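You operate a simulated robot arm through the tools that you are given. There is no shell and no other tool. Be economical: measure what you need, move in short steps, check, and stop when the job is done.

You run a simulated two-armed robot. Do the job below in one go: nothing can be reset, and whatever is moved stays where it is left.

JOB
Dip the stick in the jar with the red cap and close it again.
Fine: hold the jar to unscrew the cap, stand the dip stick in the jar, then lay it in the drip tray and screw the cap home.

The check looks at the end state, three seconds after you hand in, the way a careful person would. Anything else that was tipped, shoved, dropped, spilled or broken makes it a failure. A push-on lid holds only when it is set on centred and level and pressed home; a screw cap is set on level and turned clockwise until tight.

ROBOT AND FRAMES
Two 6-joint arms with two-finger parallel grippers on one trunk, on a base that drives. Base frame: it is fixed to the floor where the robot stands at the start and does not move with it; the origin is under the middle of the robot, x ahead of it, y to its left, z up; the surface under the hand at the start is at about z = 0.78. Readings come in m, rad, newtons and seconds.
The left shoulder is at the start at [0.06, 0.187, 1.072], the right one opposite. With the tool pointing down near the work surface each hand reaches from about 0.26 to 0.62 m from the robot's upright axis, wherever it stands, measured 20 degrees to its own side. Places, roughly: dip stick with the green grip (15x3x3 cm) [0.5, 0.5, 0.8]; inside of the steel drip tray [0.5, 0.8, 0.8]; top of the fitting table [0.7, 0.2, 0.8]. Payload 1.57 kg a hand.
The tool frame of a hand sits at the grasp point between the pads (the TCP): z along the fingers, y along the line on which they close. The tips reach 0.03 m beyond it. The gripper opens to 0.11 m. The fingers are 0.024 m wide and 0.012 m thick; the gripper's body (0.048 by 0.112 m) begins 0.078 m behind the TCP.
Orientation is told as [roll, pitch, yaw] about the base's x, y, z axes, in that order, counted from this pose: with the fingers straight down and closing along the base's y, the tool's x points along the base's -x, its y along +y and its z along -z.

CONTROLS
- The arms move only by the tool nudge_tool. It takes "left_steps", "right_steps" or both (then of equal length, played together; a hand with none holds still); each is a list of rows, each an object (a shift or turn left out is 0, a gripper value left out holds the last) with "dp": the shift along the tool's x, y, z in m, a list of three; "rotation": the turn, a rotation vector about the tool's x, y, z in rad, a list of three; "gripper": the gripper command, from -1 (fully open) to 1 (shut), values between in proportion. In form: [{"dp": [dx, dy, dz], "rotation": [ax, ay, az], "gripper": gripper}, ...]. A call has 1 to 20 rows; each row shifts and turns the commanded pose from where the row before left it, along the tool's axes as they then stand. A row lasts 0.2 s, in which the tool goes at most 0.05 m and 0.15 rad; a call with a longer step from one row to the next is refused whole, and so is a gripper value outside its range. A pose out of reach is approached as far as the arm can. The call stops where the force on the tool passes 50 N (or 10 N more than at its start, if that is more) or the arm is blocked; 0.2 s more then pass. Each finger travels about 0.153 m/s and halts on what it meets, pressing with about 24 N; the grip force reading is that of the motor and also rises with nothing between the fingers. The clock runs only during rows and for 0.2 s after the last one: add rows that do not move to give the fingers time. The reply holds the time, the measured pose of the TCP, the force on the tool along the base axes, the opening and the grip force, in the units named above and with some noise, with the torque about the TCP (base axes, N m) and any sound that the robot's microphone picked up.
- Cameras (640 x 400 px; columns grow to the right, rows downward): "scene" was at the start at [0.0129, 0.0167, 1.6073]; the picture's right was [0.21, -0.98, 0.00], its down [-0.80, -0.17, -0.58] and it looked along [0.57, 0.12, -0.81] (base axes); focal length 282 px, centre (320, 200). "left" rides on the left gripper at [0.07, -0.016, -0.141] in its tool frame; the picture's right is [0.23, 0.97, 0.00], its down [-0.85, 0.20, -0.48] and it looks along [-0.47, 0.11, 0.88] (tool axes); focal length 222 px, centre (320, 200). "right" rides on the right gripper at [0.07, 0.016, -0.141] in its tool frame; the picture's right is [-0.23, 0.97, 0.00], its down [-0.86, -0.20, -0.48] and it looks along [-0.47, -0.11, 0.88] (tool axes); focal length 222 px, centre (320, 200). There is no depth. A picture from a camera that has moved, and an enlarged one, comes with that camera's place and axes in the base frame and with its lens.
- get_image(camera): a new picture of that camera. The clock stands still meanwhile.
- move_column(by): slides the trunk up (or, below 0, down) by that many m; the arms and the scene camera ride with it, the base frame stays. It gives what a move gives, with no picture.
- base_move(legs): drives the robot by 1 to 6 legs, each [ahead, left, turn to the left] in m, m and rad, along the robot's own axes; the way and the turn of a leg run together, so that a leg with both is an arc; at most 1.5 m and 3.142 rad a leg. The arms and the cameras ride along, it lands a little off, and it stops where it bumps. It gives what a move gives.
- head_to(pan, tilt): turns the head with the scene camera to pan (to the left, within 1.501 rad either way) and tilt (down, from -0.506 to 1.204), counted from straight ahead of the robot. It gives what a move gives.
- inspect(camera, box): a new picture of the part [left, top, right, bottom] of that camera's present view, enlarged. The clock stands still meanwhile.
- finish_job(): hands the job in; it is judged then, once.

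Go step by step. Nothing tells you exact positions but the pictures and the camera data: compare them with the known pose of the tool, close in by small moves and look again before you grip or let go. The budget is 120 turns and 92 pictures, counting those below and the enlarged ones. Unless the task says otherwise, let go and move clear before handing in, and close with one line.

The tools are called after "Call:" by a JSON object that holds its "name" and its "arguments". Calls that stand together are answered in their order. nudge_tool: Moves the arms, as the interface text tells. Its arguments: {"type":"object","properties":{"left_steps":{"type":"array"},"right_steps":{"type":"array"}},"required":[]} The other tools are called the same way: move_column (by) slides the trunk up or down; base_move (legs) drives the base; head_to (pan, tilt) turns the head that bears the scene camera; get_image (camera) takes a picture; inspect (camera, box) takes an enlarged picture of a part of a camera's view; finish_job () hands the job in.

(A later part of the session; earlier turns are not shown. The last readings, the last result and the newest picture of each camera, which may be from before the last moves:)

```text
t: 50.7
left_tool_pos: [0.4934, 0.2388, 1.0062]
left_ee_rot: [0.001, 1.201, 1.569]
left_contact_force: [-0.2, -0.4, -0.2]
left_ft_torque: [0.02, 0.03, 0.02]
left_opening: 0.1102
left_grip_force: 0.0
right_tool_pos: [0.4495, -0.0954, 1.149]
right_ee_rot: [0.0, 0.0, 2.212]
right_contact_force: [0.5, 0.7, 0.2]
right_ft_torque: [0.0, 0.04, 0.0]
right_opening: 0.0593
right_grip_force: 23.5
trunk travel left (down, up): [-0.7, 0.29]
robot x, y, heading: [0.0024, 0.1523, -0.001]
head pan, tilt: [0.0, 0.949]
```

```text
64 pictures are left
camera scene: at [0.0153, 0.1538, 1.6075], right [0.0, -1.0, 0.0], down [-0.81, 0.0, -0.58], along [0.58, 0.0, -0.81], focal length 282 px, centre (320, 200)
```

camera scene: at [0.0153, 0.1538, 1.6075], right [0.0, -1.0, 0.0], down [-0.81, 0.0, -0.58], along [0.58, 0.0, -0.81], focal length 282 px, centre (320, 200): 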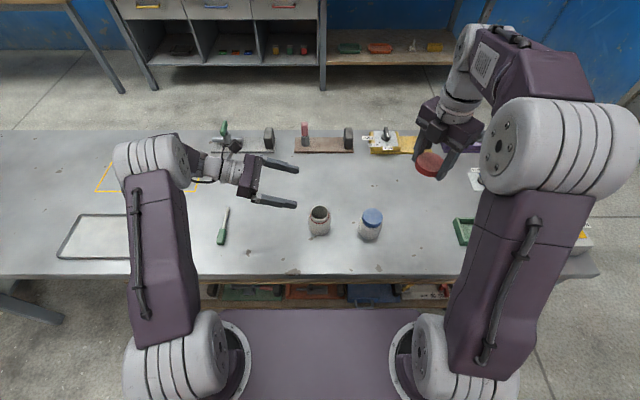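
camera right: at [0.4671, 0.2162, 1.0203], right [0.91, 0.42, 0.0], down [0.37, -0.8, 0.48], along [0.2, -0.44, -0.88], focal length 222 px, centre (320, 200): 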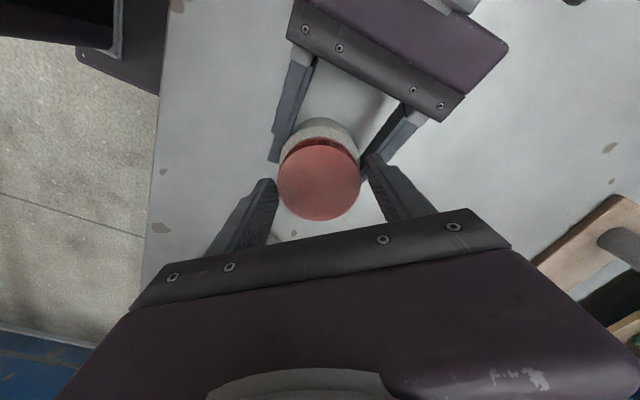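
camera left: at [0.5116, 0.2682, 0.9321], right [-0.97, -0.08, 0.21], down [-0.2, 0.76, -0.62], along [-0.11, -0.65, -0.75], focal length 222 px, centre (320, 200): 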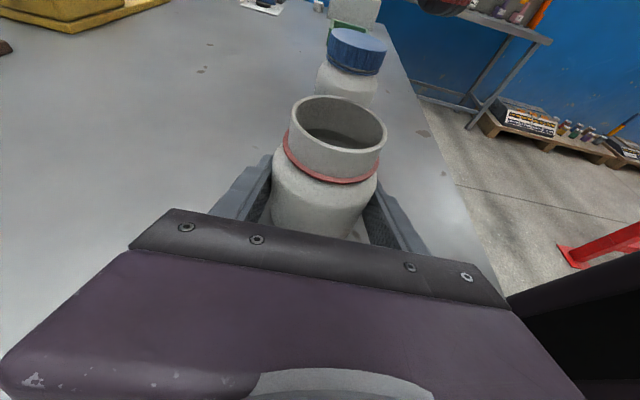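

The jar stands undisturbed and open. The stick lies along x with its grip near (0.443, 0.473). I'll turn the left hand fingers-down again, then move above the grip.

Call:
{"name": "nudge_tool", "arguments": {"left_steps": [{"rotation": [0, -0.15, 0]}, {"rotation": [0, -0.15, 0]}, {"rotation": [0, -0.15, 0]}, {"rotation": [0, -0.15, 0]}, {"rotation": [0, -0.15, 0]}, {"rotation": [0, -0.15, 0]}, {"rotation": [0, -0.15, 0]}, {"rotation": [0, -0.15, 0]}, {"rotation": [0, 0, 0.1428]}, {"rotation": [0, 0, 0.1428]}, {"rotation": [0, 0, 0.1428]}, {"rotation": [0, 0, 0.1428]}, {"rotation": [0, 0, 0.1428]}, {"rotation": [0, 0, 0.1428]}, {"rotation": [0, 0, 0.1428]}, {"rotation": [0, 0, 0.1428]}, {"rotation": [0, 0, 0.1428]}, {"rotation": [0, 0, 0.1428]}, {"rotation": [0, 0, 0.1428]}]}}

Call:
{"name": "nudge_tool", "arguments": {"left_steps": [{"dp": [0.007, 0.033, 0.015]}, {"dp": [0.007, 0.033, 0.015]}, {"dp": [0.007, 0.033, 0.015]}, {"dp": [0.007, 0.033, 0.015]}, {"dp": [0.007, 0.033, 0.015]}, {"dp": [0.007, 0.033, 0.015]}, {"dp": [0.007, 0.033, 0.015]}, {}]}}

Call:
{"name": "get_image", "arguments": {"camera": "left"}}

```text
t: 54.7
left_tool_pos: [0.4932, 0.2378, 1.0057]
left_ee_rot: [0.001, -0.002, -0.006]
left_contact_force: [0.5, 0.1, 0.2]
left_ft_torque: [-0.02, 0.02, -0.02]
left_opening: 0.1101
left_grip_force: 0.1
right_tool_pos: [0.4493, -0.0954, 1.149]
right_ee_rot: [-0.001, -0.001, 2.212]
right_contact_force: [-0.3, -0.5, -0.7]
right_ft_torque: [-0.01, -0.01, 0.02]
right_opening: 0.0594
right_grip_force: 24.3
trunk travel left (down, up): [-0.7, 0.29]
robot x, y, heading: [-0.0001, 0.1497, 0.001]
head pan, tilt: [0.0, 0.949]
```

```text
t: 56.5
left_tool_pos: [0.4478, 0.4704, 0.9004]
left_ee_rot: [-0.001, -0.004, -0.001]
left_contact_force: [0.0, 0.1, 0.0]
left_ft_torque: [0.0, -0.02, 0.01]
left_opening: 0.11
left_grip_force: 0.1
right_tool_pos: [0.4492, -0.0966, 1.1496]
right_ee_rot: [0.001, 0.0, 2.212]
right_contact_force: [0.1, -0.2, 0.3]
right_ft_torque: [0.02, 0.0, 0.01]
right_opening: 0.0595
right_grip_force: 23.8
trunk travel left (down, up): [-0.7, 0.29]
robot x, y, heading: [0.0024, 0.1572, -0.001]
head pan, tilt: [0.0, 0.949]
```

```text
63 pictures are left
camera left: at [0.3766, 0.4549, 1.0412], right [-0.22, 0.97, 0.0], down [0.86, 0.2, 0.48], along [0.47, 0.11, -0.88], focal length 222 px, centre (320, 200)
```

left: 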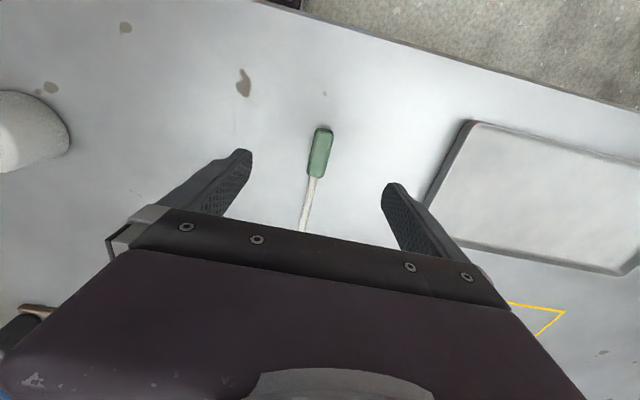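

The green grip is centred at about (0.448, 0.470), directly under the hand. I'll lower with narrower fingers, staying just clear of the table, and grip.

Call:
{"name": "nudge_tool", "arguments": {"left_steps": [{"dp": [0, 0, 0.02], "gripper": -0.3}, {"dp": [0, 0, 0.02]}, {"dp": [0, 0, 0.02]}, {"dp": [0, 0, 0.015]}, {"dp": [0, 0, 0.006]}, {}, {"gripper": 0.2}, {"gripper": 0.5}, {"gripper": 1}, {}, {}]}}

Call:
{"name": "get_image", "arguments": {"camera": "left"}}

```text
t: 58.9
left_tool_pos: [0.4458, 0.4691, 0.8197]
left_ee_rot: [0.001, 0.001, -0.001]
left_contact_force: [-0.7, 0.2, 0.4]
left_ft_torque: [-0.02, -0.04, 0.0]
left_opening: 0.0209
left_grip_force: 24.0
right_tool_pos: [0.4495, -0.0957, 1.1482]
right_ee_rot: [0.0, 0.0, 2.213]
right_contact_force: [-0.6, -0.4, 0.4]
right_ft_torque: [0.0, 0.0, 0.05]
right_opening: 0.0591
right_grip_force: 24.0
trunk travel left (down, up): [-0.7, 0.29]
robot x, y, heading: [-0.0004, 0.1496, -0.003]
head pan, tilt: [0.0, 0.949]
```

```text
62 pictures are left
camera left: at [0.3755, 0.4528, 0.9604], right [-0.23, 0.97, 0.0], down [0.86, 0.2, 0.48], along [0.47, 0.11, -0.88], focal length 222 px, centre (320, 200)
```

left: 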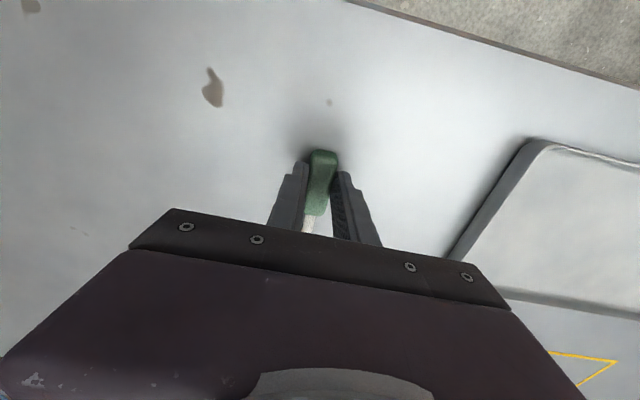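

The stick is gripped. I'll lift it straight up, bring it toward the middle and yaw it 90° while it's high.

Call:
{"name": "nudge_tool", "arguments": {"left_steps": [{"dp": [0, 0, -0.02]}, {"dp": [0, 0, -0.04]}, {"dp": [0, 0, -0.045]}, {"dp": [0, 0, -0.045]}, {"dp": [0, 0, -0.045]}, {"dp": [0, 0, -0.045]}, {"dp": [0, -0.03, 0]}, {"dp": [0, -0.03, 0]}, {"dp": [0, -0.03, 0]}, {}]}}

Call:
{"name": "get_image", "arguments": {"camera": "left"}}

```text
t: 61.1
left_tool_pos: [0.4433, 0.3785, 1.0599]
left_ee_rot: [0.001, 0.0, -0.003]
left_contact_force: [-0.5, -0.3, -0.5]
left_ft_torque: [0.03, 0.05, -0.03]
left_opening: 0.0205
left_grip_force: 23.8
right_tool_pos: [0.4491, -0.0958, 1.149]
right_ee_rot: [-0.001, 0.0, 2.214]
right_contact_force: [-0.3, 0.1, -0.8]
right_ft_torque: [0.0, -0.01, -0.02]
right_opening: 0.0593
right_grip_force: 24.2
trunk travel left (down, up): [-0.7, 0.29]
robot x, y, heading: [0.0044, 0.1526, -0.005]
head pan, tilt: [0.0, 0.949]
```

```text
61 pictures are left
camera left: at [0.3743, 0.3633, 1.2015], right [-0.23, 0.97, 0.0], down [0.86, 0.2, 0.48], along [0.47, 0.11, -0.88], focal length 222 px, centre (320, 200)
```

left: 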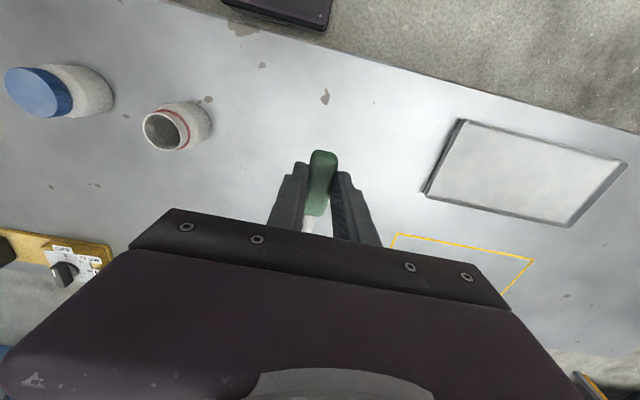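

The stick is held firmly. Now yaw +90°, then tilt so it hangs tip-down.

Call:
{"name": "nudge_tool", "arguments": {"left_steps": [{"rotation": [0, 0, -0.1428]}, {"rotation": [0, 0, -0.1428]}, {"rotation": [0, 0, -0.1428]}, {"rotation": [0, 0, -0.1428]}, {"rotation": [0, 0, -0.1428]}, {"rotation": [0, 0, -0.1428]}, {"rotation": [0, 0, -0.1428]}, {"rotation": [0, 0, -0.1428]}, {"rotation": [0, 0, -0.1428]}, {"rotation": [0, 0, -0.1428]}, {"rotation": [0, 0, -0.1428]}]}}

Call:
{"name": "nudge_tool", "arguments": {"left_steps": [{"rotation": [0, 0.1428, 0]}, {"rotation": [0, 0.1428, 0]}, {"rotation": [0, 0.1428, 0]}, {"rotation": [0, 0.1428, 0]}, {"rotation": [0, 0.1428, 0]}, {"rotation": [0, 0.1428, 0]}, {"rotation": [0, 0.1428, 0]}, {"rotation": [0, 0.1428, 0]}, {"rotation": [0, 0.1428, 0]}, {"rotation": [0, 0.1428, 0]}, {"rotation": [0, 0.1428, 0]}, {}]}}

Call:
{"name": "get_image", "arguments": {"camera": "scene"}}

Call:
{"name": "get_image", "arguments": {"camera": "left"}}

```text
t: 63.5
left_tool_pos: [0.4448, 0.3776, 1.0601]
left_ee_rot: [0.0, -0.001, 1.572]
left_contact_force: [-0.3, 0.8, -0.6]
left_ft_torque: [-0.01, 0.03, 0.03]
left_opening: 0.0206
left_grip_force: 23.9
right_tool_pos: [0.45, -0.0969, 1.1481]
right_ee_rot: [-0.001, 0.0, 2.213]
right_contact_force: [0.0, -0.1, -0.7]
right_ft_torque: [-0.02, 0.04, 0.02]
right_opening: 0.0593
right_grip_force: 24.2
trunk travel left (down, up): [-0.7, 0.29]
robot x, y, heading: [0.0029, 0.1463, -0.002]
head pan, tilt: [0.0, 0.949]
```

```text
t: 66.1
left_tool_pos: [0.4453, 0.3782, 1.0608]
left_ee_rot: [-2.497, 1.567, -0.929]
left_contact_force: [-0.6, -0.1, 0.0]
left_ft_torque: [0.03, 0.02, -0.02]
left_opening: 0.0207
left_grip_force: 23.9
right_tool_pos: [0.4498, -0.0961, 1.1479]
right_ee_rot: [0.001, -0.001, 2.214]
right_contact_force: [-0.9, 0.4, -0.3]
right_ft_torque: [0.0, -0.03, -0.01]
right_opening: 0.0595
right_grip_force: 24.4
trunk travel left (down, up): [-0.7, 0.29]
robot x, y, heading: [-0.0009, 0.1511, -0.003]
head pan, tilt: [0.0, 0.949]
```

```text
60 pictures are left
camera scene: at [0.0145, 0.1527, 1.6075], right [0.0, -1.0, 0.0], down [-0.81, 0.0, -0.58], along [0.58, 0.0, -0.81], focal length 282 px, centre (320, 200)
```

scene: 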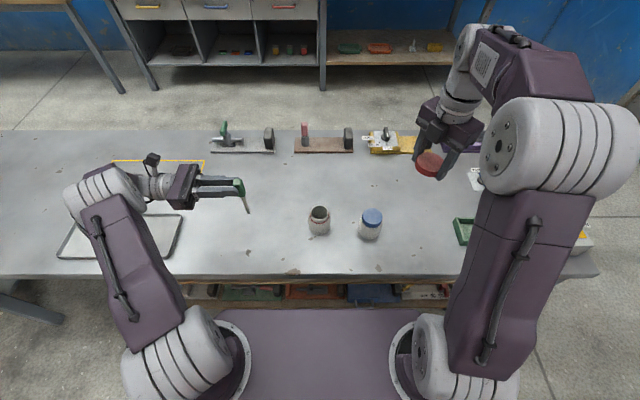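

```text
59 pictures are left
camera left: at [0.4619, 0.521, 1.1299], right [-0.97, 0.0, 0.23], down [-0.2, 0.48, -0.86], along [-0.11, -0.88, -0.46], focal length 222 px, centre (320, 200)
```

left: 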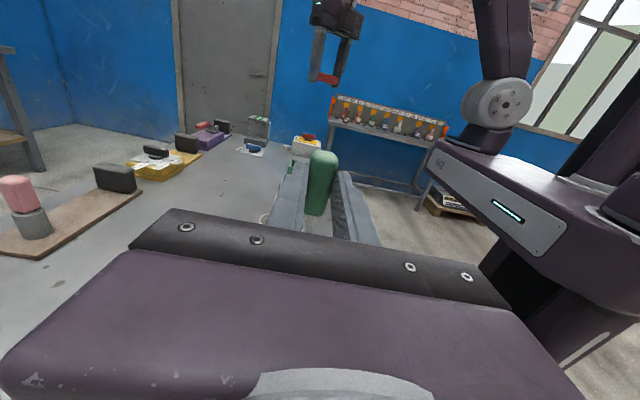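

The stick hangs tip-down. I'll move it over the jar at this height, so the tip is about 6 cm above the rim, and check the alignment.

Call:
{"name": "nudge_tool", "arguments": {"left_steps": [{"dp": [0, -0.0081, 0.0337]}, {"dp": [0, -0.0081, 0.0337]}, {"dp": [0, -0.0081, 0.0337]}, {"dp": [0, -0.0081, 0.0337]}, {"dp": [0, -0.0081, 0.0337]}, {"dp": [0, -0.0081, 0.0337]}, {}]}}

Call:
{"name": "inspect", "arguments": {"camera": "scene", "box": [240, 140, 400, 240]}}

Call:
{"name": "get_image", "arguments": {"camera": "right"}}

```text
t: 67.7
left_tool_pos: [0.4934, 0.1765, 1.0596]
left_ee_rot: [-2.211, 1.572, -0.644]
left_contact_force: [0.1, -0.1, -0.9]
left_ft_torque: [-0.03, -0.01, -0.02]
left_opening: 0.0209
left_grip_force: 24.2
right_tool_pos: [0.4487, -0.0963, 1.1478]
right_ee_rot: [-0.001, 0.001, 2.213]
right_contact_force: [0.4, 0.5, -0.2]
right_ft_torque: [0.01, 0.0, -0.02]
right_opening: 0.0593
right_grip_force: 24.4
trunk travel left (down, up): [-0.7, 0.29]
robot x, y, heading: [-0.0038, 0.1505, -0.002]
head pan, tilt: [0.0, 0.949]
```

```text
4.00 times, centred on (320, 190) of scene
camera zoom: at [0.0147, 0.1538, 1.6075], right [0.0, -1.0, 0.0], down [-0.81, 0.0, -0.58], along [0.58, 0.0, -0.81], focal length 1129 px, centre (320, 240)
```

zoom: 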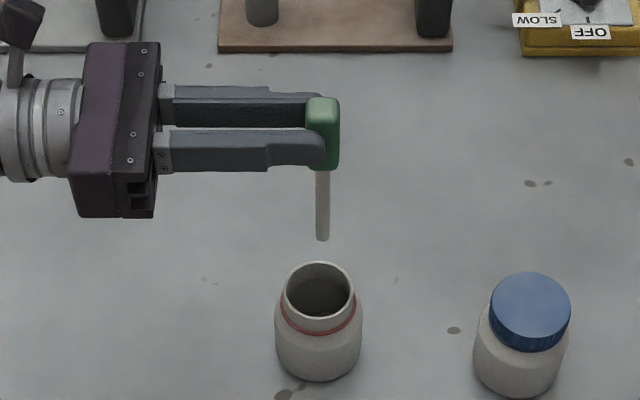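

```text
57 pictures are left
camera right: at [0.4785, -0.1611, 1.2906], right [-0.92, -0.4, 0.0], down [-0.35, 0.8, 0.48], along [-0.19, 0.44, -0.88], focal length 222 px, centre (320, 200)
```

right: 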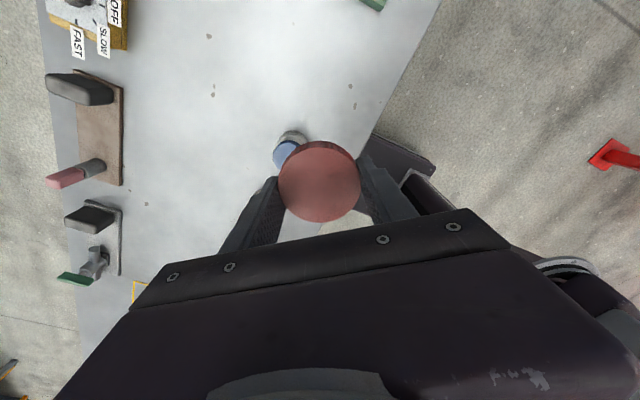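

The tip is about 1–2 mm off the centre of a 5 cm opening. I'll fine-tune and lower the stick into the jar.

Call:
{"name": "nudge_tool", "arguments": {"left_steps": [{"dp": [-0.02, -0.002, -0.0015]}, {"dp": [-0.025, 0, 0]}, {"dp": [-0.025, 0, 0]}, {"dp": [-0.025, 0, 0]}, {}]}}

Call:
{"name": "inspect", "arguments": {"camera": "scene", "box": [240, 160, 400, 260]}}

```text
t: 68.9
left_tool_pos: [0.4945, 0.179, 0.9639]
left_ee_rot: [-1.416, 1.571, 0.152]
left_contact_force: [0.6, -0.1, -0.5]
left_ft_torque: [0.02, 0.02, -0.02]
left_opening: 0.0211
left_grip_force: 24.0
right_tool_pos: [0.4486, -0.0956, 1.1495]
right_ee_rot: [0.0, 0.002, 2.214]
right_contact_force: [0.0, -0.5, -0.2]
right_ft_torque: [0.01, -0.01, -0.02]
right_opening: 0.0593
right_grip_force: 23.8
trunk travel left (down, up): [-0.7, 0.29]
robot x, y, heading: [0.0011, 0.1507, -0.005]
head pan, tilt: [0.0, 0.949]
```

```text
4.00 times, centred on (320, 210) of scene
camera zoom: at [0.0145, 0.1528, 1.6075], right [0.0, -1.0, 0.0], down [-0.81, 0.0, -0.58], along [0.58, 0.0, -0.81], focal length 1129 px, centre (320, 160)
```

zoom: 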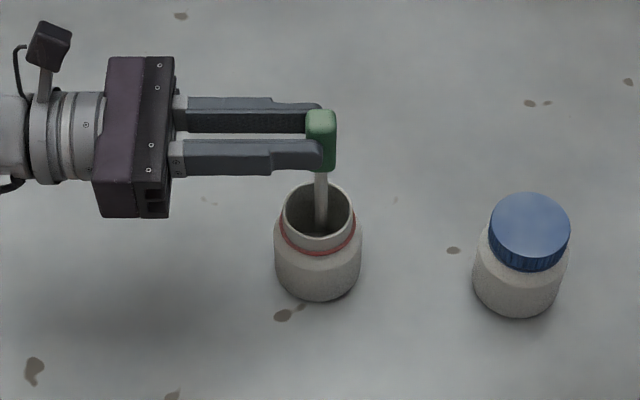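

The rod is inside the opening and centred. I'll go further down, slowly near the bottom.

Call:
{"name": "nudge_tool", "arguments": {"left_steps": [{"dp": [-0.015, 0, 0]}, {"dp": [-0.015, 0, 0]}, {"dp": [-0.008, 0, 0]}, {"dp": [-0.004, 0, 0]}, {}]}}

Call:
{"name": "inspect", "arguments": {"camera": "scene", "box": [240, 160, 400, 260]}}

```text
t: 70.1
left_tool_pos: [0.4953, 0.1763, 0.9217]
left_ee_rot: [-1.477, 1.571, 0.092]
left_contact_force: [-0.3, 0.5, -1.1]
left_ft_torque: [-0.02, -0.01, -0.03]
left_opening: 0.0208
left_grip_force: 24.2
right_tool_pos: [0.4487, -0.097, 1.1482]
right_ee_rot: [0.001, 0.0, 2.212]
right_contact_force: [0.1, -1.2, -0.9]
right_ft_torque: [0.01, -0.01, 0.0]
right_opening: 0.0592
right_grip_force: 24.1
trunk travel left (down, up): [-0.7, 0.29]
robot x, y, heading: [0.0003, 0.1536, -0.008]
head pan, tilt: [0.0, 0.949]
```

```text
4.00 times, centred on (320, 210) of scene
camera zoom: at [0.0148, 0.1529, 1.6075], right [0.0, -1.0, 0.0], down [-0.81, 0.0, -0.58], along [0.58, 0.0, -0.81], focal length 1129 px, centre (320, 160)
```

zoom: 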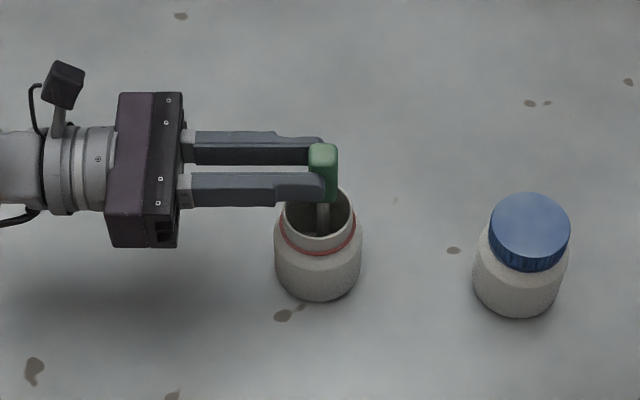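

The tip is about 1 cm above the floor of the jar. I'll inch down to touch the bottom.

Call:
{"name": "nudge_tool", "arguments": {"left_steps": [{"dp": [-0.003, 0, 0]}, {"dp": [-0.003, 0, 0]}, {"dp": [-0.002, 0, 0]}, {}]}}

```text
t: 71.1
left_tool_pos: [0.4966, 0.1785, 0.9141]
left_ee_rot: [-1.634, 1.57, -0.065]
left_contact_force: [0.0, -0.5, -0.7]
left_ft_torque: [0.01, 0.02, 0.01]
left_opening: 0.0207
left_grip_force: 24.2
right_tool_pos: [0.4481, -0.0961, 1.1496]
right_ee_rot: [-0.001, 0.001, 2.213]
right_contact_force: [-0.6, -0.7, -0.9]
right_ft_torque: [0.0, 0.02, 0.02]
right_opening: 0.0595
right_grip_force: 23.8
trunk travel left (down, up): [-0.7, 0.29]
robot x, y, heading: [-0.0006, 0.1558, 0.0]
head pan, tilt: [0.0, 0.949]
```

Call:
{"name": "nudge_tool", "arguments": {"left_steps": [{"dp": [-0.002, 0, 0]}, {"dp": [-0.002, 0, 0]}, {}]}}

```text
t: 71.9
left_tool_pos: [0.4957, 0.1774, 0.9109]
left_ee_rot: [-1.668, 1.571, -0.101]
left_contact_force: [0.3, 0.5, -0.8]
left_ft_torque: [-0.01, -0.02, 0.02]
left_opening: 0.0208
left_grip_force: 23.9
right_tool_pos: [0.4493, -0.0962, 1.148]
right_ee_rot: [0.0, 0.002, 2.213]
right_contact_force: [-0.1, -0.1, 1.1]
right_ft_torque: [0.0, 0.0, 0.0]
right_opening: 0.059
right_grip_force: 24.7
trunk travel left (down, up): [-0.7, 0.29]
robot x, y, heading: [-0.0006, 0.1491, -0.002]
head pan, tilt: [0.0, 0.949]
```

No contact yet, so I'll go on in 2 mm steps.

Call:
{"name": "nudge_tool", "arguments": {"left_steps": [{"dp": [-0.002, 0, 0]}, {"dp": [-0.002, 0, 0]}, {}]}}

Call:
{"name": "inspect", "arguments": {"camera": "scene", "box": [280, 180, 360, 230]}}

```text
t: 72.7
left_tool_pos: [0.4956, 0.1782, 0.9075]
left_ee_rot: [-1.979, 1.567, -0.412]
left_contact_force: [0.1, -0.2, 3.0]
left_ft_torque: [-0.01, -0.02, -0.03]
left_opening: 0.0208
left_grip_force: 24.3
right_tool_pos: [0.4483, -0.0958, 1.149]
right_ee_rot: [0.0, -0.001, 2.212]
right_contact_force: [-0.1, -0.1, -0.3]
right_ft_torque: [-0.01, 0.0, 0.02]
right_opening: 0.0591
right_grip_force: 24.2
trunk travel left (down, up): [-0.7, 0.29]
robot x, y, heading: [-0.0032, 0.1535, -0.005]
head pan, tilt: [0.0, 0.949]
```

```text
8.00 times, centred on (320, 205) of scene
camera zoom: at [0.0145, 0.1531, 1.6076], right [0.0, -1.0, 0.0], down [-0.81, 0.0, -0.58], along [0.58, 0.0, -0.81], focal length 2259 px, centre (320, 160)
```

zoom: 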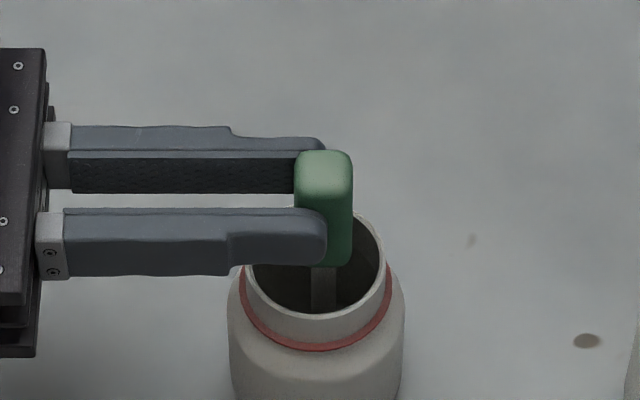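

The tip touches the bottom (3 N) and the stick stands in the jar. I'll dwell a moment, then draw it straight up.

Call:
{"name": "nudge_tool", "arguments": {"left_steps": [{}, {}, {}, {}, {}, {}, {"dp": [0.01, 0, 0]}, {"dp": [0.02, 0, 0]}, {"dp": [0.025, 0, 0]}, {"dp": [0.025, 0, 0]}, {"dp": [0.03, 0, 0]}, {"dp": [0.03, 0, 0]}, {"dp": [0.03, 0, 0]}, {}]}}

Call:
{"name": "get_image", "arguments": {"camera": "scene"}}

```text
t: 75.7
left_tool_pos: [0.4947, 0.1767, 1.0788]
left_ee_rot: [-2.904, 1.571, -1.337]
left_contact_force: [0.4, 0.0, 0.1]
left_ft_torque: [0.04, -0.03, 0.01]
left_opening: 0.0209
left_grip_force: 24.3
right_tool_pos: [0.45, -0.0961, 1.1482]
right_ee_rot: [0.0, -0.002, 2.213]
right_contact_force: [-0.3, -0.4, 0.1]
right_ft_torque: [-0.02, 0.01, 0.01]
right_opening: 0.0589
right_grip_force: 24.6
trunk travel left (down, up): [-0.7, 0.29]
robot x, y, heading: [-0.0032, 0.1545, -0.001]
head pan, tilt: [0.0, 0.949]
```

```text
53 pictures are left
camera scene: at [0.0153, 0.1531, 1.6075], right [0.0, -1.0, 0.0], down [-0.81, 0.0, -0.58], along [0.58, 0.0, -0.81], focal length 282 px, centre (320, 200)
```

scene: 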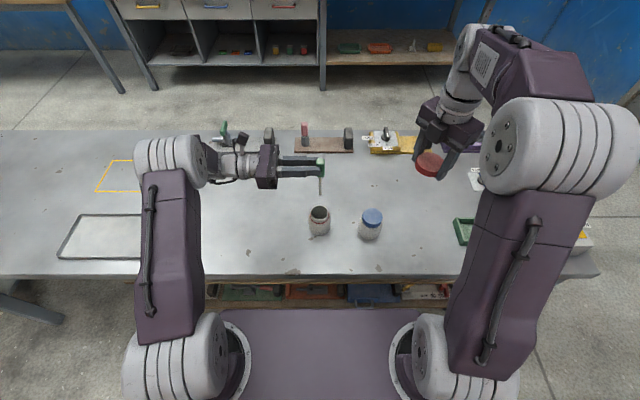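

The jar is still upright. I'll tilt the hand back fingers-down, which puts the stick along y, then drive left toward the tray.

Call:
{"name": "nudge_tool", "arguments": {"left_steps": [{"rotation": [0, -0.1428, 0]}, {"rotation": [0, -0.1428, 0]}, {"rotation": [0, -0.1428, 0]}, {"rotation": [0, -0.1428, 0]}, {"rotation": [0, -0.1428, 0]}, {"rotation": [0, -0.1428, 0]}, {"rotation": [0, -0.1428, 0]}, {"rotation": [0, -0.1428, 0]}, {"rotation": [0, -0.1428, 0]}, {"rotation": [0, -0.1428, 0]}, {"rotation": [0, -0.1428, 0]}, {}]}}

Call:
{"name": "base_move", "arguments": {"legs": [[0, 0.4, 0]]}}

Call:
{"name": "get_image", "arguments": {"camera": "scene"}}

```text
t: 78.3
left_tool_pos: [0.4952, 0.178, 1.0773]
left_ee_rot: [-0.001, -0.001, 1.569]
left_contact_force: [0.2, 0.2, -0.9]
left_ft_torque: [0.0, 0.0, -0.01]
left_opening: 0.0211
left_grip_force: 23.9
right_tool_pos: [0.4494, -0.0944, 1.1492]
right_ee_rot: [0.0, 0.001, 2.214]
right_contact_force: [-0.1, 0.6, 0.7]
right_ft_torque: [-0.02, -0.01, -0.01]
right_opening: 0.0592
right_grip_force: 24.6
trunk travel left (down, up): [-0.7, 0.29]
robot x, y, heading: [0.0018, 0.1498, -0.002]
head pan, tilt: [0.0, 0.949]
```

```text
t: 80.8
left_tool_pos: [0.4958, 0.5816, 1.0767]
left_ee_rot: [0.0, -0.001, 1.563]
left_contact_force: [-0.3, 0.9, -0.1]
left_ft_torque: [0.01, -0.01, -0.02]
left_opening: 0.0211
left_grip_force: 24.7
right_tool_pos: [0.4488, 0.3073, 1.1488]
right_ee_rot: [0.001, 0.001, 2.21]
right_contact_force: [-0.7, -0.6, 0.3]
right_ft_torque: [0.0, 0.02, -0.03]
right_opening: 0.059
right_grip_force: 23.8
trunk travel left (down, up): [-0.7, 0.29]
robot x, y, heading: [0.0033, 0.5592, -0.003]
head pan, tilt: [0.0, 0.949]
```

```text
52 pictures are left
camera scene: at [0.0163, 0.5587, 1.6075], right [-0.01, -1.0, 0.0], down [-0.81, 0.0, -0.58], along [0.58, 0.0, -0.81], focal length 282 px, centre (320, 200)
```

scene: 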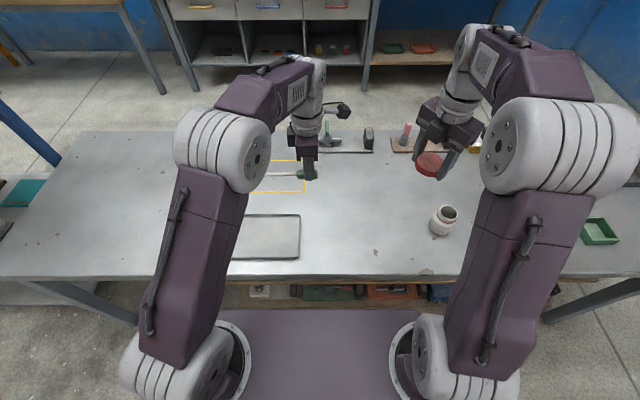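

Now the left hand goes over the tray to (0.46, 0.75), and I'll look before lowering.

Call:
{"name": "nudge_tool", "arguments": {"left_steps": [{"dp": [-0.028, 0.006, 0.015]}, {"dp": [-0.028, 0.006, 0.015]}, {"dp": [-0.028, 0.006, 0.015]}, {"dp": [-0.028, 0.006, 0.015]}, {"dp": [-0.028, 0.006, 0.015]}, {"dp": [-0.028, 0.006, 0.015]}, {}]}}

Call:
{"name": "get_image", "arguments": {"camera": "left"}}

Call:
{"name": "get_image", "arguments": {"camera": "scene"}}

```text
t: 82.4
left_tool_pos: [0.4637, 0.7505, 0.9884]
left_ee_rot: [0.002, 0.0, 1.564]
left_contact_force: [0.6, -0.1, -0.8]
left_ft_torque: [-0.03, 0.0, 0.0]
left_opening: 0.0206
left_grip_force: 24.6
right_tool_pos: [0.4489, 0.3077, 1.1485]
right_ee_rot: [0.001, 0.0, 2.21]
right_contact_force: [0.5, 0.2, 0.1]
right_ft_torque: [0.03, -0.02, 0.02]
right_opening: 0.0592
right_grip_force: 23.8
trunk travel left (down, up): [-0.7, 0.29]
robot x, y, heading: [0.0007, 0.5577, -0.007]
head pan, tilt: [0.0, 0.949]
```

```text
51 pictures are left
camera left: at [0.4786, 0.6813, 1.1289], right [-0.98, -0.22, 0.0], down [-0.19, 0.86, 0.48], along [-0.1, 0.47, -0.88], focal length 222 px, centre (320, 200)
```

left: 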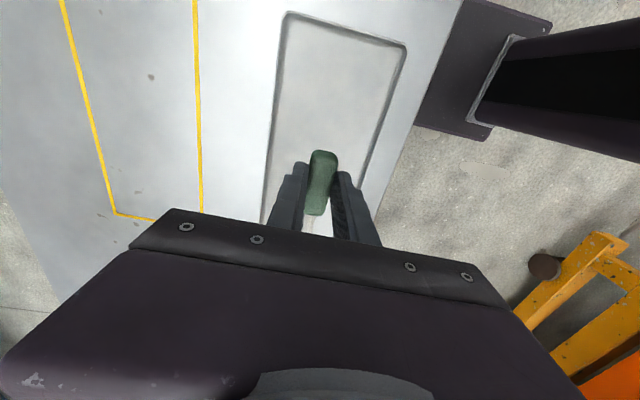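

```text
50 pictures are left
camera scene: at [0.0162, 0.5589, 1.6075], right [-0.01, -1.0, 0.0], down [-0.81, 0.0, -0.58], along [0.58, 0.0, -0.81], focal length 282 px, centre (320, 200)
```

scene: 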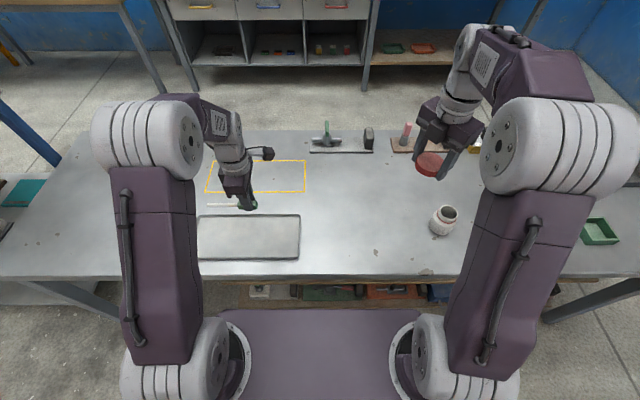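

The tray spans x 0.38–0.54, y 0.63–0.98, and the stick will lie from about y 0.725 to 0.875, well inside. I'll lower it.

Call:
{"name": "nudge_tool", "arguments": {"left_steps": [{"dp": [0, 0, 0.04]}, {"dp": [0, 0, 0.04]}, {"dp": [0, 0, 0.04]}, {"dp": [0, 0, 0.025]}, {"dp": [0, 0, 0.01]}, {}]}}

Call:
{"name": "nudge_tool", "arguments": {"left_steps": [{"dp": [0, 0, 0.003]}, {"dp": [0, 0, 0.002]}, {}]}}

Call:
{"name": "inspect", "arguments": {"camera": "scene", "box": [180, 180, 340, 280]}}

```text
t: 83.8
left_tool_pos: [0.4617, 0.7506, 0.8322]
left_ee_rot: [-0.003, 0.0, 1.564]
left_contact_force: [1.2, 0.2, -0.4]
left_ft_torque: [-0.04, 0.0, 0.01]
left_opening: 0.0209
left_grip_force: 23.7
right_tool_pos: [0.4492, 0.3089, 1.1499]
right_ee_rot: [-0.001, 0.0, 2.21]
right_contact_force: [0.5, -0.2, 0.0]
right_ft_torque: [0.02, 0.01, 0.03]
right_opening: 0.0593
right_grip_force: 24.1
trunk travel left (down, up): [-0.7, 0.29]
robot x, y, heading: [0.0025, 0.5594, -0.007]
head pan, tilt: [0.0, 0.949]
```

```text
t: 84.6
left_tool_pos: [0.4606, 0.7502, 0.8279]
left_ee_rot: [-0.001, -0.001, 1.564]
left_contact_force: [0.7, -0.2, -0.6]
left_ft_torque: [0.0, -0.01, 0.01]
left_opening: 0.0208
left_grip_force: 24.0
right_tool_pos: [0.4492, 0.3079, 1.1483]
right_ee_rot: [0.0, -0.002, 2.21]
right_contact_force: [1.1, 0.9, -0.4]
right_ft_torque: [-0.02, 0.02, -0.03]
right_opening: 0.0592
right_grip_force: 23.8
trunk travel left (down, up): [-0.7, 0.29]
robot x, y, heading: [0.0001, 0.5581, -0.002]
head pan, tilt: [0.0, 0.949]
```

```text
4.00 times, centred on (260, 230) of scene
camera zoom: at [0.0163, 0.5596, 1.6075], right [-0.01, -1.0, 0.0], down [-0.81, 0.0, -0.58], along [0.58, 0.0, -0.81], focal length 1129 px, centre (560, 80)
```

zoom: 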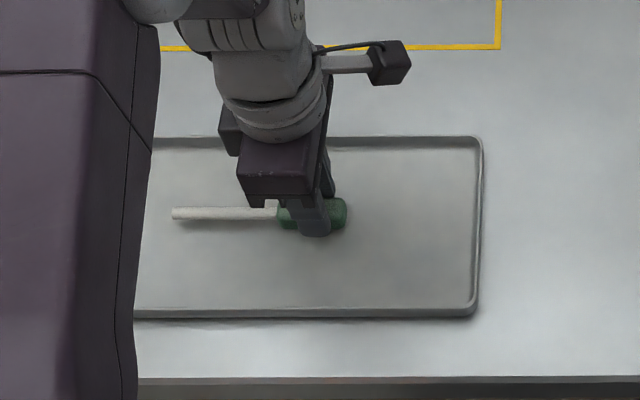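

The stick is over the tray floor. I'll inch down until contact.

Call:
{"name": "nudge_tool", "arguments": {"left_steps": [{"dp": [0, 0, 0.002]}, {"dp": [0, 0, 0.002]}, {}]}}

```text
t: 85.4
left_tool_pos: [0.4625, 0.7508, 0.8232]
left_ee_rot: [-0.003, 0.0, 1.564]
left_contact_force: [-0.3, 0.5, 4.0]
left_ft_torque: [0.12, 0.03, 0.0]
left_opening: 0.0206
left_grip_force: 24.1
right_tool_pos: [0.4482, 0.3088, 1.1492]
right_ee_rot: [0.0, 0.0, 2.209]
right_contact_force: [-0.2, -0.2, 0.7]
right_ft_torque: [-0.02, -0.01, -0.01]
right_opening: 0.059
right_grip_force: 23.9
trunk travel left (down, up): [-0.7, 0.29]
robot x, y, heading: [-0.0004, 0.5598, -0.007]
head pan, tilt: [0.0, 0.949]
```

Contact: the stick rests on the tray floor. I'll open gently and lift away.

Call:
{"name": "nudge_tool", "arguments": {"left_steps": [{"gripper": 0.5}, {"gripper": 0.3}, {"gripper": 0.1}, {}, {"dp": [0, 0, -0.02]}, {"dp": [0, 0, -0.04]}, {"dp": [0, 0, -0.045]}, {"dp": [0, 0, -0.045]}, {"dp": [0, 0, -0.045]}, {"dp": [0.03, 0, -0.03], "gripper": -1}, {"dp": [0.03, 0, 0]}, {"dp": [0.03, 0, 0]}, {"dp": [0.03, 0, 0]}, {"dp": [0.03, 0, 0]}, {}]}}

Call:
{"name": "get_image", "arguments": {"camera": "scene"}}

```text
t: 88.6
left_tool_pos: [0.4611, 0.6, 1.0494]
left_ee_rot: [0.001, 0.0, 1.566]
left_contact_force: [0.8, 0.2, 0.1]
left_ft_torque: [-0.04, 0.04, -0.04]
left_opening: 0.11
left_grip_force: 0.1
right_tool_pos: [0.4498, 0.3097, 1.1481]
right_ee_rot: [0.0, 0.001, 2.208]
right_contact_force: [-0.2, 0.1, -0.4]
right_ft_torque: [0.02, 0.0, -0.03]
right_opening: 0.0593
right_grip_force: 23.5
trunk travel left (down, up): [-0.7, 0.29]
robot x, y, heading: [0.0022, 0.557, -0.003]
head pan, tilt: [0.0, 0.949]
```

```text
48 pictures are left
camera scene: at [0.0161, 0.5603, 1.6075], right [-0.01, -1.0, 0.0], down [-0.81, 0.0, -0.58], along [0.58, 0.0, -0.81], focal length 282 px, centre (320, 200)
```

scene: 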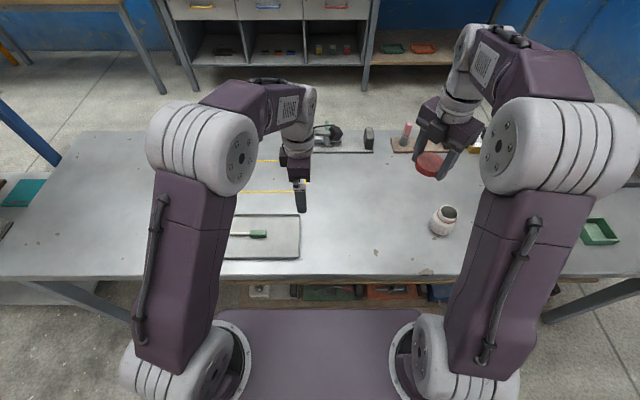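

The stick lies in the tray. I'll drive back right to the jar and check everything.

Call:
{"name": "base_move", "arguments": {"legs": [[0, -0.405, 0.004]]}}

Call:
{"name": "nudge_tool", "arguments": {"left_steps": [{"dp": [-0.03, 0, -0.02]}, {"dp": [-0.03, 0, 0]}, {"dp": [-0.03, 0, 0]}, {"dp": [-0.03, 0, 0]}, {"dp": [-0.03, 0, 0]}, {"rotation": [0, 0.15, 0]}, {"rotation": [0, 0.15, 0]}, {"rotation": [0, 0.15, 0]}, {"rotation": [0, 0.15, 0]}, {"rotation": [0, 0.15, 0]}, {"rotation": [0, 0.15, 0]}, {"rotation": [0, 0.15, 0]}, {"rotation": [0, 0.15, 0]}, {}]}}

Call:
{"name": "inspect", "arguments": {"camera": "scene", "box": [200, 140, 440, 290]}}

```text
t: 91.2
left_tool_pos: [0.4612, 0.204, 1.0488]
left_ee_rot: [0.001, -0.001, 1.578]
left_contact_force: [-0.1, 0.8, -0.9]
left_ft_torque: [-0.01, 0.0, 0.0]
left_opening: 0.1104
left_grip_force: 0.1
right_tool_pos: [0.4537, -0.0876, 1.1486]
right_ee_rot: [0.0, 0.0, 2.223]
right_contact_force: [-0.6, -0.6, 0.1]
right_ft_torque: [-0.01, -0.03, -0.01]
right_opening: 0.059
right_grip_force: 24.2
trunk travel left (down, up): [-0.7, 0.29]
robot x, y, heading: [0.0024, 0.1579, 0.006]
head pan, tilt: [0.0, 0.949]
```

```text
t: 94.2
left_tool_pos: [0.4601, 0.3535, 1.0693]
left_ee_rot: [-0.003, 1.201, 1.575]
left_contact_force: [-0.2, 1.3, 0.0]
left_ft_torque: [-0.02, 0.04, -0.01]
left_opening: 0.11
left_grip_force: 0.1
right_tool_pos: [0.4525, -0.0898, 1.1475]
right_ee_rot: [0.0, -0.001, 2.224]
right_contact_force: [0.3, -0.5, -0.2]
right_ft_torque: [0.03, 0.02, 0.01]
right_opening: 0.0591
right_grip_force: 23.8
trunk travel left (down, up): [-0.7, 0.29]
robot x, y, heading: [0.0038, 0.1515, 0.013]
head pan, tilt: [0.0, 0.949]
```

```text
2.67 times, centred on (320, 215) of scene
camera zoom: at [0.0164, 0.1555, 1.6075], right [0.01, -1.0, 0.0], down [-0.81, -0.01, -0.58], along [0.58, 0.01, -0.81], focal length 753 px, centre (320, 160)
```

zoom: 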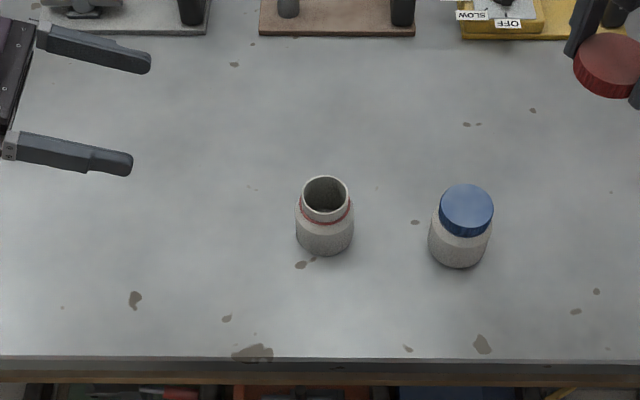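

The jar and everything else look undisturbed. The left hand goes to its stand-off point to regrip the jar body.

Call:
{"name": "nudge_tool", "arguments": {"left_steps": [{"dp": [-0.0274, -0.0057, 0.0232]}, {"dp": [-0.0274, -0.0057, 0.0232]}, {"dp": [-0.0274, -0.0057, 0.0232]}, {"dp": [-0.0274, -0.0057, 0.0232]}, {"dp": [-0.0274, -0.0057, 0.0232]}, {"dp": [-0.0274, -0.0057, 0.0232]}, {}]}}

Call:
{"name": "get_image", "arguments": {"camera": "left"}}

```text
t: 95.8
left_tool_pos: [0.4949, 0.2841, 0.8621]
left_ee_rot: [-0.002, 1.199, 1.576]
left_contact_force: [0.0, 0.1, 0.2]
left_ft_torque: [-0.01, 0.0, 0.01]
left_opening: 0.11
left_grip_force: 0.1
right_tool_pos: [0.4535, -0.0891, 1.149]
right_ee_rot: [0.0, -0.001, 2.224]
right_contact_force: [-0.3, 0.5, 0.8]
right_ft_torque: [-0.01, 0.05, 0.02]
right_opening: 0.0592
right_grip_force: 24.2
trunk travel left (down, up): [-0.7, 0.29]
robot x, y, heading: [0.0018, 0.1551, 0.006]
head pan, tilt: [0.0, 0.949]
```

```text
46 pictures are left
camera left: at [0.5102, 0.3913, 0.9789], right [-0.97, -0.09, 0.21], down [-0.2, 0.75, -0.62], along [-0.1, -0.65, -0.75], focal length 222 px, centre (320, 200)
```

left: 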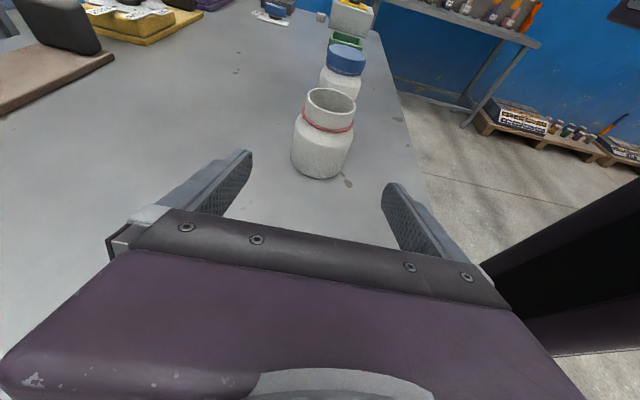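

The view matches the first approach. I'll slide in and grip the jar.

Call:
{"name": "nudge_tool", "arguments": {"left_steps": [{"dp": [0, 0, 0.022]}, {"dp": [0, 0, 0.022]}, {"dp": [0, 0, 0.022]}, {"dp": [0, 0, 0.022]}, {"dp": [0, 0, 0.022]}, {"dp": [0.001, 0, 0.021]}, {}, {"gripper": -0.5}, {"gripper": -0.1}, {"gripper": 0.3}, {"gripper": 1}, {}, {}]}}

Call:
{"name": "get_image", "arguments": {"camera": "left"}}

Call:
{"name": "inspect", "arguments": {"camera": "scene", "box": [240, 170, 400, 270]}}

```text
t: 98.5
left_tool_pos: [0.4955, 0.1599, 0.8172]
left_ee_rot: [-0.001, 1.199, 1.576]
left_contact_force: [-0.3, -0.2, -0.3]
left_ft_torque: [-0.04, -0.05, -0.02]
left_opening: 0.0691
left_grip_force: 23.8
right_tool_pos: [0.4538, -0.0894, 1.1492]
right_ee_rot: [0.0, 0.001, 2.225]
right_contact_force: [-0.2, 0.1, -0.3]
right_ft_torque: [0.01, 0.02, -0.03]
right_opening: 0.0593
right_grip_force: 24.1
trunk travel left (down, up): [-0.7, 0.29]
robot x, y, heading: [0.0027, 0.1519, 0.011]
head pan, tilt: [0.0, 0.949]
```

```text
45 pictures are left
camera left: at [0.5117, 0.2677, 0.9336], right [-0.97, -0.09, 0.21], down [-0.2, 0.75, -0.62], along [-0.1, -0.65, -0.75], focal length 222 px, centre (320, 200)
```

left: 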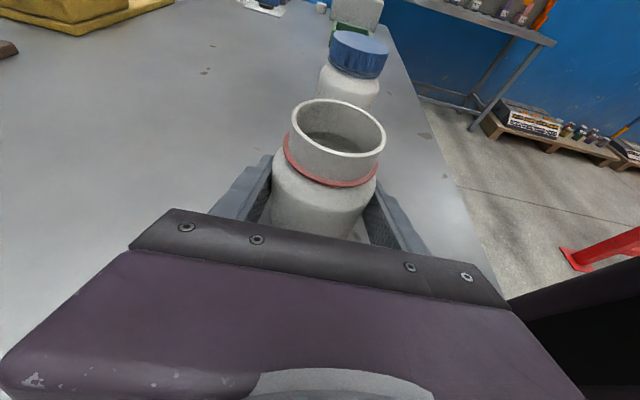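

```text
4.00 times, centred on (320, 220) of scene
camera zoom: at [0.0168, 0.156, 1.6075], right [0.01, -1.0, 0.0], down [-0.81, -0.01, -0.58], along [0.58, 0.0, -0.81], focal length 1129 px, centre (320, 120)
```

zoom: 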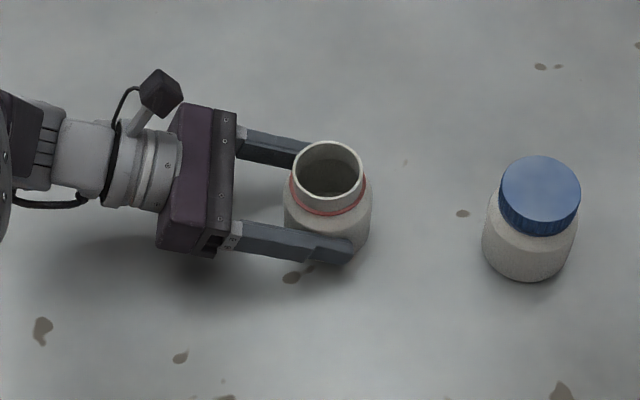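

The jar is held again in the same place. I'll bring the cap back over it, high first and then down to about 7 cm above its seat.

Call:
{"name": "nudge_tool", "arguments": {"right_steps": [{"dp": [-0.0208, -0.0222, 0]}, {"dp": [-0.0208, -0.0222, 0]}, {"dp": [-0.0208, -0.0222, 0]}, {"dp": [-0.0208, -0.0222, 0]}, {"dp": [-0.0208, -0.0222, 0]}, {"dp": [-0.0208, -0.0222, 0]}, {"dp": [-0.0208, -0.0222, 0]}, {"dp": [-0.0208, -0.0222, 0]}, {"dp": [0, 0, 0.04]}, {"dp": [0, 0, 0.04]}, {"dp": [0, 0, 0.04]}, {"dp": [0, 0, 0.04]}, {"dp": [0, 0, 0.03]}, {}]}}

Call:
{"name": "get_image", "arguments": {"camera": "left"}}

Call:
{"name": "get_image", "arguments": {"camera": "right"}}

```text
t: 101.5
left_tool_pos: [0.4968, 0.1616, 0.8178]
left_ee_rot: [-0.001, 1.199, 1.576]
left_contact_force: [-0.1, 0.1, -0.2]
left_ft_torque: [-0.07, 0.02, 0.0]
left_opening: 0.069
left_grip_force: 23.9
right_tool_pos: [0.4944, 0.1536, 0.9588]
right_ee_rot: [0.001, 0.001, 2.223]
right_contact_force: [1.0, 0.1, 0.4]
right_ft_torque: [-0.01, -0.03, 0.0]
right_opening: 0.0591
right_grip_force: 23.7
trunk travel left (down, up): [-0.7, 0.29]
robot x, y, heading: [0.0007, 0.1541, 0.01]
head pan, tilt: [0.0, 0.949]
```

```text
43 pictures are left
camera left: at [0.5116, 0.2678, 0.9336], right [-0.97, -0.09, 0.21], down [-0.2, 0.75, -0.62], along [-0.1, -0.65, -0.75], focal length 222 px, centre (320, 200)
```

left: 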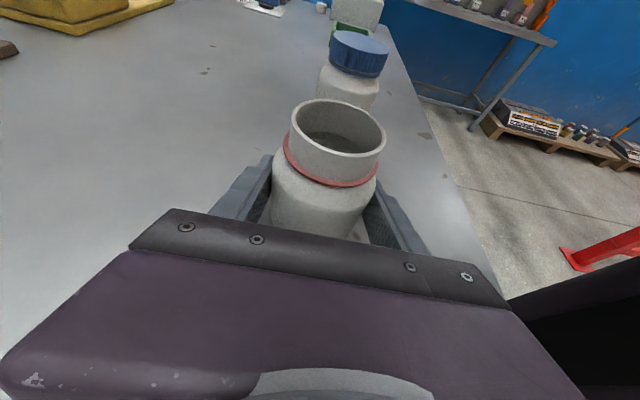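

```text
42 pictures are left
camera right: at [0.5242, 0.0879, 1.0996], right [-0.91, -0.41, 0.0], down [-0.36, 0.8, 0.48], along [-0.2, 0.44, -0.88], focal length 222 px, centre (320, 200)
```

right: 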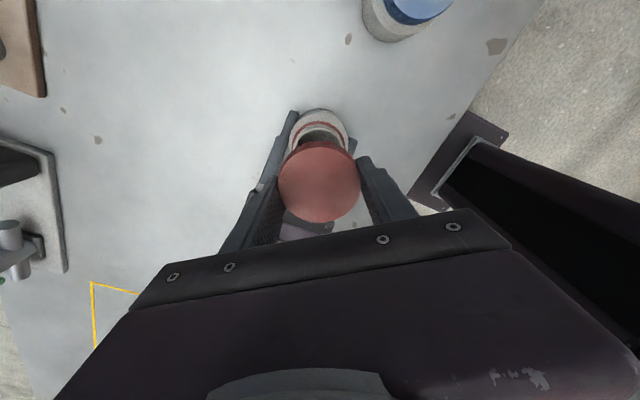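

The cap is above the jar. I'll lower it until it's just clear of the rim and compare the two in the left view.

Call:
{"name": "nudge_tool", "arguments": {"right_steps": [{"dp": [0, 0, 0.03]}, {"dp": [0, 0, 0.026]}, {}]}}

Call:
{"name": "inspect", "arguments": {"camera": "left", "box": [240, 40, 440, 165]}}

Call:
{"name": "inspect", "arguments": {"camera": "scene", "box": [280, 180, 360, 230]}}

```text
t: 102.3
left_tool_pos: [0.496, 0.1607, 0.8172]
left_ee_rot: [0.0, 1.199, 1.578]
left_contact_force: [0.2, -0.6, 0.7]
left_ft_torque: [-0.05, 0.01, 0.0]
left_opening: 0.0694
left_grip_force: 23.7
right_tool_pos: [0.494, 0.1524, 0.9014]
right_ee_rot: [-0.002, 0.0, 2.224]
right_contact_force: [0.0, -0.7, 0.5]
right_ft_torque: [-0.03, 0.01, 0.0]
right_opening: 0.0591
right_grip_force: 24.2
trunk travel left (down, up): [-0.7, 0.29]
robot x, y, heading: [0.0031, 0.1526, 0.008]
head pan, tilt: [0.0, 0.949]
```

```text
3.20 times, centred on (340, 102) of left
camera zoom: at [0.5117, 0.2679, 0.9336], right [-0.97, -0.09, 0.21], down [-0.2, 0.75, -0.62], along [-0.1, -0.65, -0.75], focal length 711 px, centre (256, 512)
```

zoom: 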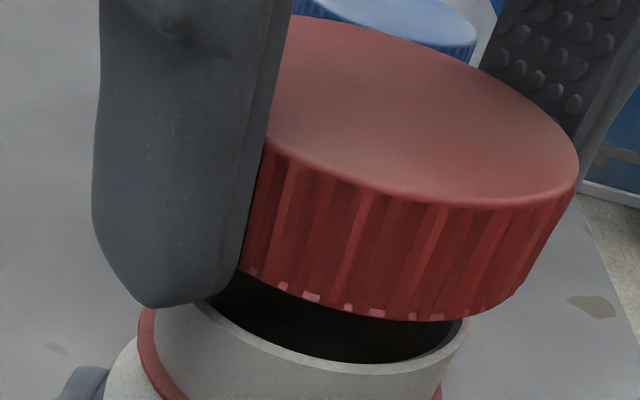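

```text
8.00 times, centred on (320, 205) of scene
camera zoom: at [0.0167, 0.1562, 1.6075], right [0.01, -1.0, 0.0], down [-0.81, -0.01, -0.58], along [0.58, 0.0, -0.81], focal length 2259 px, centre (320, 160)
```

zoom: 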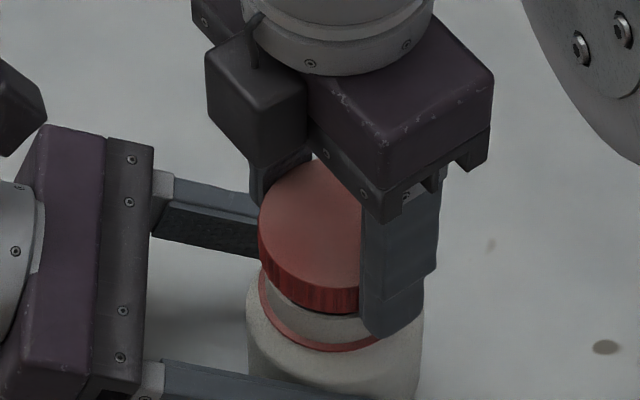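

The cap looks concentric with the neck in both views. I'll lower it gently onto the thread.

Call:
{"name": "nudge_tool", "arguments": {"right_steps": [{"dp": [0, 0, 0.004]}, {"dp": [0, 0, 0.004]}, {"dp": [0, 0, 0.004]}, {"dp": [0, 0, 0.003]}, {}]}}

```text
t: 103.5
left_tool_pos: [0.4967, 0.1611, 0.8173]
left_ee_rot: [-0.001, 1.199, 1.576]
left_contact_force: [4.6, -2.7, -4.9]
left_ft_torque: [-0.16, 0.21, 0.09]
left_opening: 0.0691
left_grip_force: 24.1
right_tool_pos: [0.4938, 0.1525, 0.8895]
right_ee_rot: [-0.002, 0.0, 2.224]
right_contact_force: [-2.1, 2.7, 12.9]
right_ft_torque: [0.25, -0.26, -0.02]
right_opening: 0.0592
right_grip_force: 23.8
trunk travel left (down, up): [-0.7, 0.29]
robot x, y, heading: [-0.0001, 0.1522, 0.005]
head pan, tilt: [0.0, 0.949]
```

Contact came at z 0.8895, a little early. I'll look closely at how the cap sits.

Call:
{"name": "inspect", "arguments": {"camera": "left", "box": [240, 60, 440, 185]}}

Call:
{"name": "inspect", "arguments": {"camera": "scene", "box": [280, 180, 360, 230]}}

```text
3.20 times, centred on (340, 122) of left
camera zoom: at [0.5114, 0.2679, 0.9337], right [-0.97, -0.09, 0.21], down [-0.2, 0.75, -0.62], along [-0.1, -0.65, -0.75], focal length 711 px, centre (256, 448)
```

zoom: 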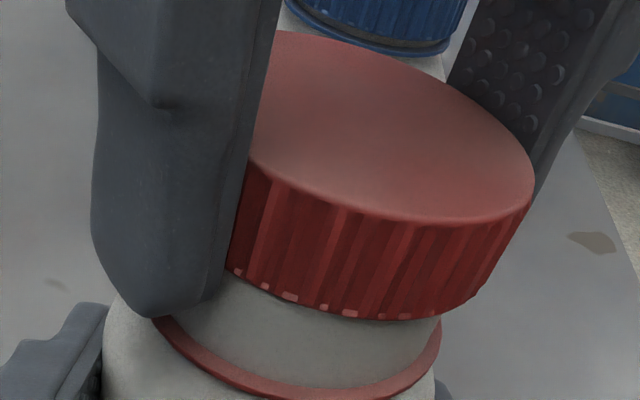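

```text
8.00 times, centred on (320, 205) of scene
camera zoom: at [0.0163, 0.1561, 1.6076], right [0.01, -1.0, 0.0], down [-0.81, -0.01, -0.58], along [0.58, 0.0, -0.81], focal length 2259 px, centre (320, 160)
```

zoom: 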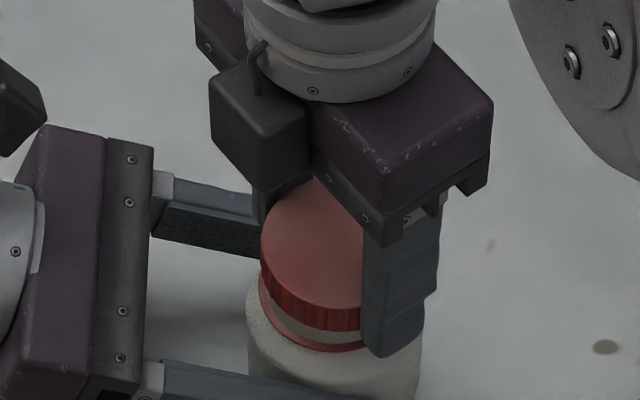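

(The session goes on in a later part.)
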